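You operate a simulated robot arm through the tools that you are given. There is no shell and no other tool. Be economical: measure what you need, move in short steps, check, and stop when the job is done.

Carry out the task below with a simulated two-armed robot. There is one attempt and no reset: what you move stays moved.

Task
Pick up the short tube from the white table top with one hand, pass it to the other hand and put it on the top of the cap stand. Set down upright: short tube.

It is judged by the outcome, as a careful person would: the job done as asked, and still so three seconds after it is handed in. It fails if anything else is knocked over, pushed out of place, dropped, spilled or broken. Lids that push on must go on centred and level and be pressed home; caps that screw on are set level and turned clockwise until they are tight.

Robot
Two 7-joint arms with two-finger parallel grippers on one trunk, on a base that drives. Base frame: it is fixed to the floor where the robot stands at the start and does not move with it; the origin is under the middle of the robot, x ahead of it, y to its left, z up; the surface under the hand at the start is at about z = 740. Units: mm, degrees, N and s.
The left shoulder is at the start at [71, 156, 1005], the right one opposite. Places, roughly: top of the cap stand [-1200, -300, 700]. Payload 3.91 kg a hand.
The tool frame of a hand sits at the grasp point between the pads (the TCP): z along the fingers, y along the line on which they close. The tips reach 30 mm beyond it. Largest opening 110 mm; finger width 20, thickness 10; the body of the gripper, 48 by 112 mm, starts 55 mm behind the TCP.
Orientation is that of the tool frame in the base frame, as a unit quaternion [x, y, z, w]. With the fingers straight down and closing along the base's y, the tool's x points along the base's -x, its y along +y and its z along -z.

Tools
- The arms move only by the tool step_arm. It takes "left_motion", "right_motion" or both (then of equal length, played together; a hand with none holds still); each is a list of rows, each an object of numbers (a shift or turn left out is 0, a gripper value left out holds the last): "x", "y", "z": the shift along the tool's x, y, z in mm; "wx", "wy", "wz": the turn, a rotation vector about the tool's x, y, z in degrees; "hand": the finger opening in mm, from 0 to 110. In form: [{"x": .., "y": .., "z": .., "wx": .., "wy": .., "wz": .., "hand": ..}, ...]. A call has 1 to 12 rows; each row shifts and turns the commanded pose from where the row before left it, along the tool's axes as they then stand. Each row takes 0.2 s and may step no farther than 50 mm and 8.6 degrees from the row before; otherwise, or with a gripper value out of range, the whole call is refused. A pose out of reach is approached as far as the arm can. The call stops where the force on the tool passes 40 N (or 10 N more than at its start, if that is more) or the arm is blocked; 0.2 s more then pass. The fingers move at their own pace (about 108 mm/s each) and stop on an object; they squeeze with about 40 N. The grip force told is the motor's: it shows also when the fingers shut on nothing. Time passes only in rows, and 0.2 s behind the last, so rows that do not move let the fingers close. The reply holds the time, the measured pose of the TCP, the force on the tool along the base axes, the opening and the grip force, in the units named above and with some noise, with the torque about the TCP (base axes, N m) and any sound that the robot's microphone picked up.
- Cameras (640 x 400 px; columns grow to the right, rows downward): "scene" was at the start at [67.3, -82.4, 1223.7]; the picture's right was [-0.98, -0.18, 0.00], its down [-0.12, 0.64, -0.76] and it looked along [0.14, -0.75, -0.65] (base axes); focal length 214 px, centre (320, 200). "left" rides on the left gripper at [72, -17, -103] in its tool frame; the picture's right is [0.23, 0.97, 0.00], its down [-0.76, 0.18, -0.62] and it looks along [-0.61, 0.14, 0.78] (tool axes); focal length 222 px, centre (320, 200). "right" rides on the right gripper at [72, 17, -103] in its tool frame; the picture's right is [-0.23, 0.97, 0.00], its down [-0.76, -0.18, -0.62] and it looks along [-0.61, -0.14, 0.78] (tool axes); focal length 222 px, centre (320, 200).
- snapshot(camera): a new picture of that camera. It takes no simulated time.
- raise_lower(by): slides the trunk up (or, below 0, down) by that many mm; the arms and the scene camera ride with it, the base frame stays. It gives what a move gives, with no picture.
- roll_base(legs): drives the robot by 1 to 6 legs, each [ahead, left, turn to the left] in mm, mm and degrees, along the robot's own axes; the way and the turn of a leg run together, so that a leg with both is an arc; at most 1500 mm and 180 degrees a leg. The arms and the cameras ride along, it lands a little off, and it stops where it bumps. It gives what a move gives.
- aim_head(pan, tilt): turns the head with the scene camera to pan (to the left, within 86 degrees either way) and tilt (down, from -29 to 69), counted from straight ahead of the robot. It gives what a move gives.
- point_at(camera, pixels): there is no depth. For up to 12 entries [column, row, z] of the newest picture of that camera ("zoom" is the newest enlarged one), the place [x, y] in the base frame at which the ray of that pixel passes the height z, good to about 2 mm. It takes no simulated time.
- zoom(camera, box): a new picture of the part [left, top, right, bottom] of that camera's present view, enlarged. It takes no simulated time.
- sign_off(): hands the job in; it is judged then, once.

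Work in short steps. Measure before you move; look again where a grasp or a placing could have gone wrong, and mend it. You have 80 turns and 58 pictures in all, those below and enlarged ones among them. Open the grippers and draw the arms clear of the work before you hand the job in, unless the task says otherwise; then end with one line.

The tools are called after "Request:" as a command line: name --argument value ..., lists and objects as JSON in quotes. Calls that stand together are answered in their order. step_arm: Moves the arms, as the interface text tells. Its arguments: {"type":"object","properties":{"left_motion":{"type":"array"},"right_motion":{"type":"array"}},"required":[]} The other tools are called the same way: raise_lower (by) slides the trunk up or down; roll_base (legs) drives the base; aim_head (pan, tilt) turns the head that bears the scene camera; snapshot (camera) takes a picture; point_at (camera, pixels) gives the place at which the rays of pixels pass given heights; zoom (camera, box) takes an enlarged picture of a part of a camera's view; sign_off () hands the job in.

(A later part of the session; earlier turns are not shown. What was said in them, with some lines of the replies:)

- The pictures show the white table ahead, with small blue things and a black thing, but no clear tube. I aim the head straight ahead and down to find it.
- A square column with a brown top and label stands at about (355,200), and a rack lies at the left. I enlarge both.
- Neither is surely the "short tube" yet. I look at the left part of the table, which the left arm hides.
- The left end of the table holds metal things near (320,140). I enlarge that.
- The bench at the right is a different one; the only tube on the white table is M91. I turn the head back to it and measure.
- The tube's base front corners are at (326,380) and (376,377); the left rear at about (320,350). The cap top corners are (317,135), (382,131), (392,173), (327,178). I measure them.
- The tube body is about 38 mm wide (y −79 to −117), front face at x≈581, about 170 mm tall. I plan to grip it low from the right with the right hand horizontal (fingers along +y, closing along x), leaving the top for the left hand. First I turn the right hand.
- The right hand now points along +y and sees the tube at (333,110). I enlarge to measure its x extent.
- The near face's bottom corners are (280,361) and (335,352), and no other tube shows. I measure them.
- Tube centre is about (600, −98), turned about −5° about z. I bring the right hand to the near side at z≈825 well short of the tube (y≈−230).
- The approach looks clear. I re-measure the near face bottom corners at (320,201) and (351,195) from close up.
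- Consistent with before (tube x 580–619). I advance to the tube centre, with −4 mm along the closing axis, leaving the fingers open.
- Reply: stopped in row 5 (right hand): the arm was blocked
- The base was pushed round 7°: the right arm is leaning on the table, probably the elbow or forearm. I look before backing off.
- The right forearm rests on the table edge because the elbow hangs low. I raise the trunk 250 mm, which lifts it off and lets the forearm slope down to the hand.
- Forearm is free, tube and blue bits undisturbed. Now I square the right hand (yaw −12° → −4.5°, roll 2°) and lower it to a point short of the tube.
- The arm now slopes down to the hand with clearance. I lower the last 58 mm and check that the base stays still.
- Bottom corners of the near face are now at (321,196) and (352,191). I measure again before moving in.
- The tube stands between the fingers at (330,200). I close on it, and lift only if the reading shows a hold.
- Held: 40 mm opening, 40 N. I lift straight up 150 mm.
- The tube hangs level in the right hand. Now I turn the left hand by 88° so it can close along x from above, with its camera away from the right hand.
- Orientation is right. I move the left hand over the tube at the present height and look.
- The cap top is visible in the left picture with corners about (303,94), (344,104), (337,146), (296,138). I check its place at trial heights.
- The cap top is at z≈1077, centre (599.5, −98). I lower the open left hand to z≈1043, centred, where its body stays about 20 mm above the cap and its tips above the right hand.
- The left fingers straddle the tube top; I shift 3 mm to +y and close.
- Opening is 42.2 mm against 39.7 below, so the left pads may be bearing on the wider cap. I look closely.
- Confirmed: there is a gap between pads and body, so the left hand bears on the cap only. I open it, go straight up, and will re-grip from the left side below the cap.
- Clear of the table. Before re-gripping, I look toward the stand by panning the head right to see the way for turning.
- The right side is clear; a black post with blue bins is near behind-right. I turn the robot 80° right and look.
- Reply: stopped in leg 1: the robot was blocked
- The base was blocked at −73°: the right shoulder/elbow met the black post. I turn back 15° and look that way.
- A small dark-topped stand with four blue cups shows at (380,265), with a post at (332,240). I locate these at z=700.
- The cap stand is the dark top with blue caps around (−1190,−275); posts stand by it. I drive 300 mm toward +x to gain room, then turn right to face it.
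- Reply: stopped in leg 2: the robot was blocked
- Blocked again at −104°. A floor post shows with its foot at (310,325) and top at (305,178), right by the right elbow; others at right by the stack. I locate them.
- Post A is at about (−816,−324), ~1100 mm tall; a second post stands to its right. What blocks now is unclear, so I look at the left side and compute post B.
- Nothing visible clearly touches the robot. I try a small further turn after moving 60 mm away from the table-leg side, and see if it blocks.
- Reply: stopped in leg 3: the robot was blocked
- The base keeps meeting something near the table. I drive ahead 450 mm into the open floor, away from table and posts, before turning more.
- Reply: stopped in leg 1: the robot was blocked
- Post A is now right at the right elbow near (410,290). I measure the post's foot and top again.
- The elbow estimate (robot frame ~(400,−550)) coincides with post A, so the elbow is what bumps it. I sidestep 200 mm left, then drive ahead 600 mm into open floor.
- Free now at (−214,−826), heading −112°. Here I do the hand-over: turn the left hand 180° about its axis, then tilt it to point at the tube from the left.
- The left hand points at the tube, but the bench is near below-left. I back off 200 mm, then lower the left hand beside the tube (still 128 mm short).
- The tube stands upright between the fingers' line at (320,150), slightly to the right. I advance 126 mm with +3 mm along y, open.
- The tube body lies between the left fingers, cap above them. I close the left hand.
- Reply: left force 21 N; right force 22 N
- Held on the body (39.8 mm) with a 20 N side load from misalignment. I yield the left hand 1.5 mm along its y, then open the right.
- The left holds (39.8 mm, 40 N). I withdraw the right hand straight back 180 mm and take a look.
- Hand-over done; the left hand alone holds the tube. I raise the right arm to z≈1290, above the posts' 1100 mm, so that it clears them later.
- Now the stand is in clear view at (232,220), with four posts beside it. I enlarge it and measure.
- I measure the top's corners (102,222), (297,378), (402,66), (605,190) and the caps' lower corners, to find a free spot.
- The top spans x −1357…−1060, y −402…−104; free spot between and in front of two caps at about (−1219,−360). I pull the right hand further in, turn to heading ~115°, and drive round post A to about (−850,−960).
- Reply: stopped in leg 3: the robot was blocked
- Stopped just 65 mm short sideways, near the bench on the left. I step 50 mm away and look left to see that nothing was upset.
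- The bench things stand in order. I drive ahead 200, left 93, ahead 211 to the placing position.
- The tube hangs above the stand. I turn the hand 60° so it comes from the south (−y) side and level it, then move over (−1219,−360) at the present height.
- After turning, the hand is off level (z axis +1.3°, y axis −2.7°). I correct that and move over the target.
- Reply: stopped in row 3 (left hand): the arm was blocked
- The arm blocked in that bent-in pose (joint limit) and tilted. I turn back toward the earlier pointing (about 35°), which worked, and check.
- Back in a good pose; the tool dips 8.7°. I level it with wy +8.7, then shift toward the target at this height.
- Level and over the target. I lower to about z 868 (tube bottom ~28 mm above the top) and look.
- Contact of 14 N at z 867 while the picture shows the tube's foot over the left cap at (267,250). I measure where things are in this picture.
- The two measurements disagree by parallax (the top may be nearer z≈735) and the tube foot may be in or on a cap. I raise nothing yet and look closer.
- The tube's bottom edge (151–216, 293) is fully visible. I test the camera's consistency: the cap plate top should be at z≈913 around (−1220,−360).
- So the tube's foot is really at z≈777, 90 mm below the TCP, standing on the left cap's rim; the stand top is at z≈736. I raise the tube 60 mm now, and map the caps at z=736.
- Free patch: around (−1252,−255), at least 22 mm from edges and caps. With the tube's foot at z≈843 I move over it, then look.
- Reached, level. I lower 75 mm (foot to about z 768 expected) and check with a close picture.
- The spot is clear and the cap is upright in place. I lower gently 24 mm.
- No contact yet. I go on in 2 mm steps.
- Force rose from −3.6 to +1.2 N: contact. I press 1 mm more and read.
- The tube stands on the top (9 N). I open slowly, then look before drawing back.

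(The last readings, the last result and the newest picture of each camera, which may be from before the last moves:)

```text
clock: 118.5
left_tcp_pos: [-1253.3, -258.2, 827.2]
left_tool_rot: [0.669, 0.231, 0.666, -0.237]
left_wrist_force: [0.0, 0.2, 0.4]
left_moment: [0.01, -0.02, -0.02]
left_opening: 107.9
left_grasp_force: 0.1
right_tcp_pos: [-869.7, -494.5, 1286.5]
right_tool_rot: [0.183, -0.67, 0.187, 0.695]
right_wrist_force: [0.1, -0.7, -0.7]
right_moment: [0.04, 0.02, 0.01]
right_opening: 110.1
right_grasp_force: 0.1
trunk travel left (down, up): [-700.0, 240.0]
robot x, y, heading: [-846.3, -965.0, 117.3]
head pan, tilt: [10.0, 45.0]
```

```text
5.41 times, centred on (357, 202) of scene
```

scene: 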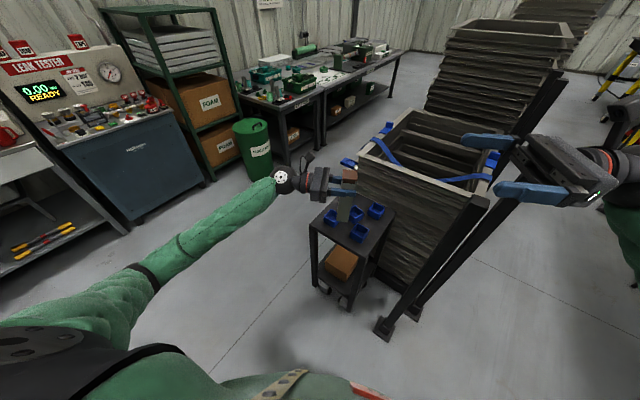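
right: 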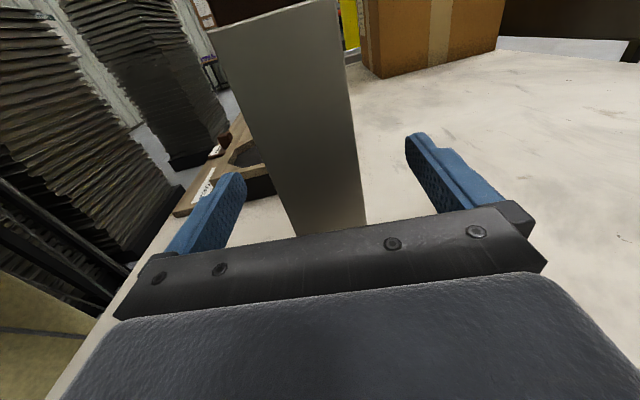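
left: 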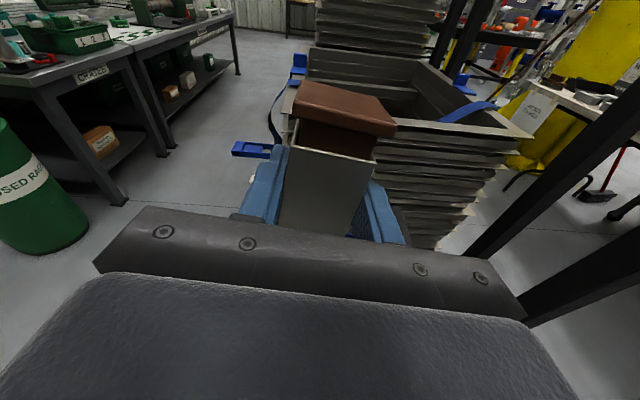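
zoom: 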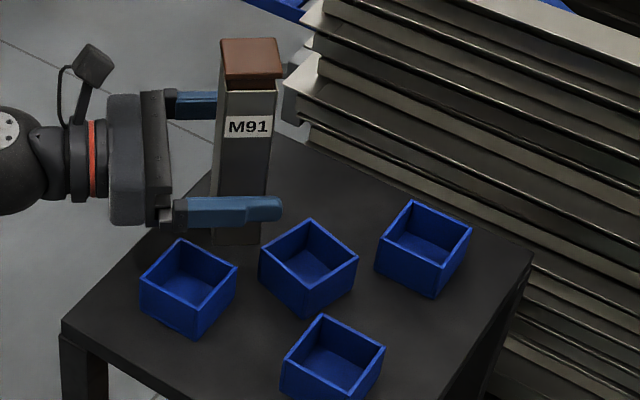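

The tube stands upright and free, fingers wide open. I draw the left hand straight back along its axis, then up.

Request:
step_arm --left_motion '[{"z": -25}, {"z": -35}, {"z": -35}, {"z": -35}, {"z": -30}, {"x": 40}, {"x": 40}, {"x": 40}, {"x": 0}]'

Request:
snapshot --camera "scene"

```text
clock: 120.5
left_tcp_pos: [-1379.8, -356.2, 947.5]
left_tool_rot: [0.668, 0.232, 0.665, -0.238]
left_wrist_force: [0.4, -1.0, 0.1]
left_moment: [0.01, -0.01, -0.03]
left_opening: 108.2
left_grasp_force: 0.0
right_tcp_pos: [-869.9, -494.0, 1286.0]
right_tool_rot: [0.182, -0.669, 0.187, 0.695]
right_wrist_force: [-0.6, 0.4, 1.0]
right_moment: [-0.02, -0.01, 0.01]
right_opening: 110.0
right_grasp_force: 0.0
trunk travel left (down, up): [-700.0, 240.0]
robot x, y, heading: [-847.7, -965.1, 117.0]
head pan, tilt: [10.0, 45.0]
```

```text
3 pictures are left
```

scene: 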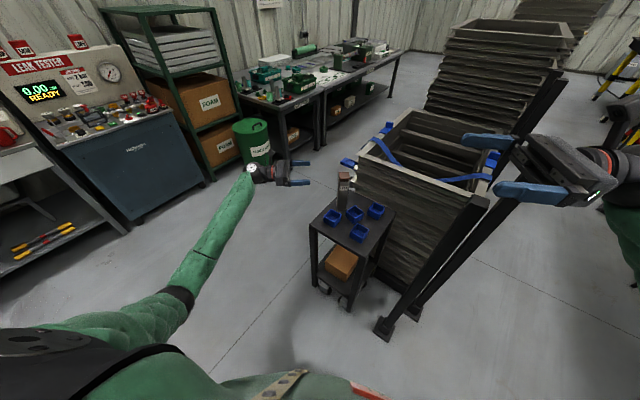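

The tube stands upright on the stand at (343,187), the four caps are in place, and both hands are open and clear. I hand in the job.

Request:
sign_off

```text
The job is handed in.
```

The short tube (M91) was picked up with the right hand and passed to the left. It now stands upright on the top of the cap stand; on the way the robot bumped things several times and the tube briefly rested on a cap's rim, but nothing looked knocked over or moved in the pictures I took.
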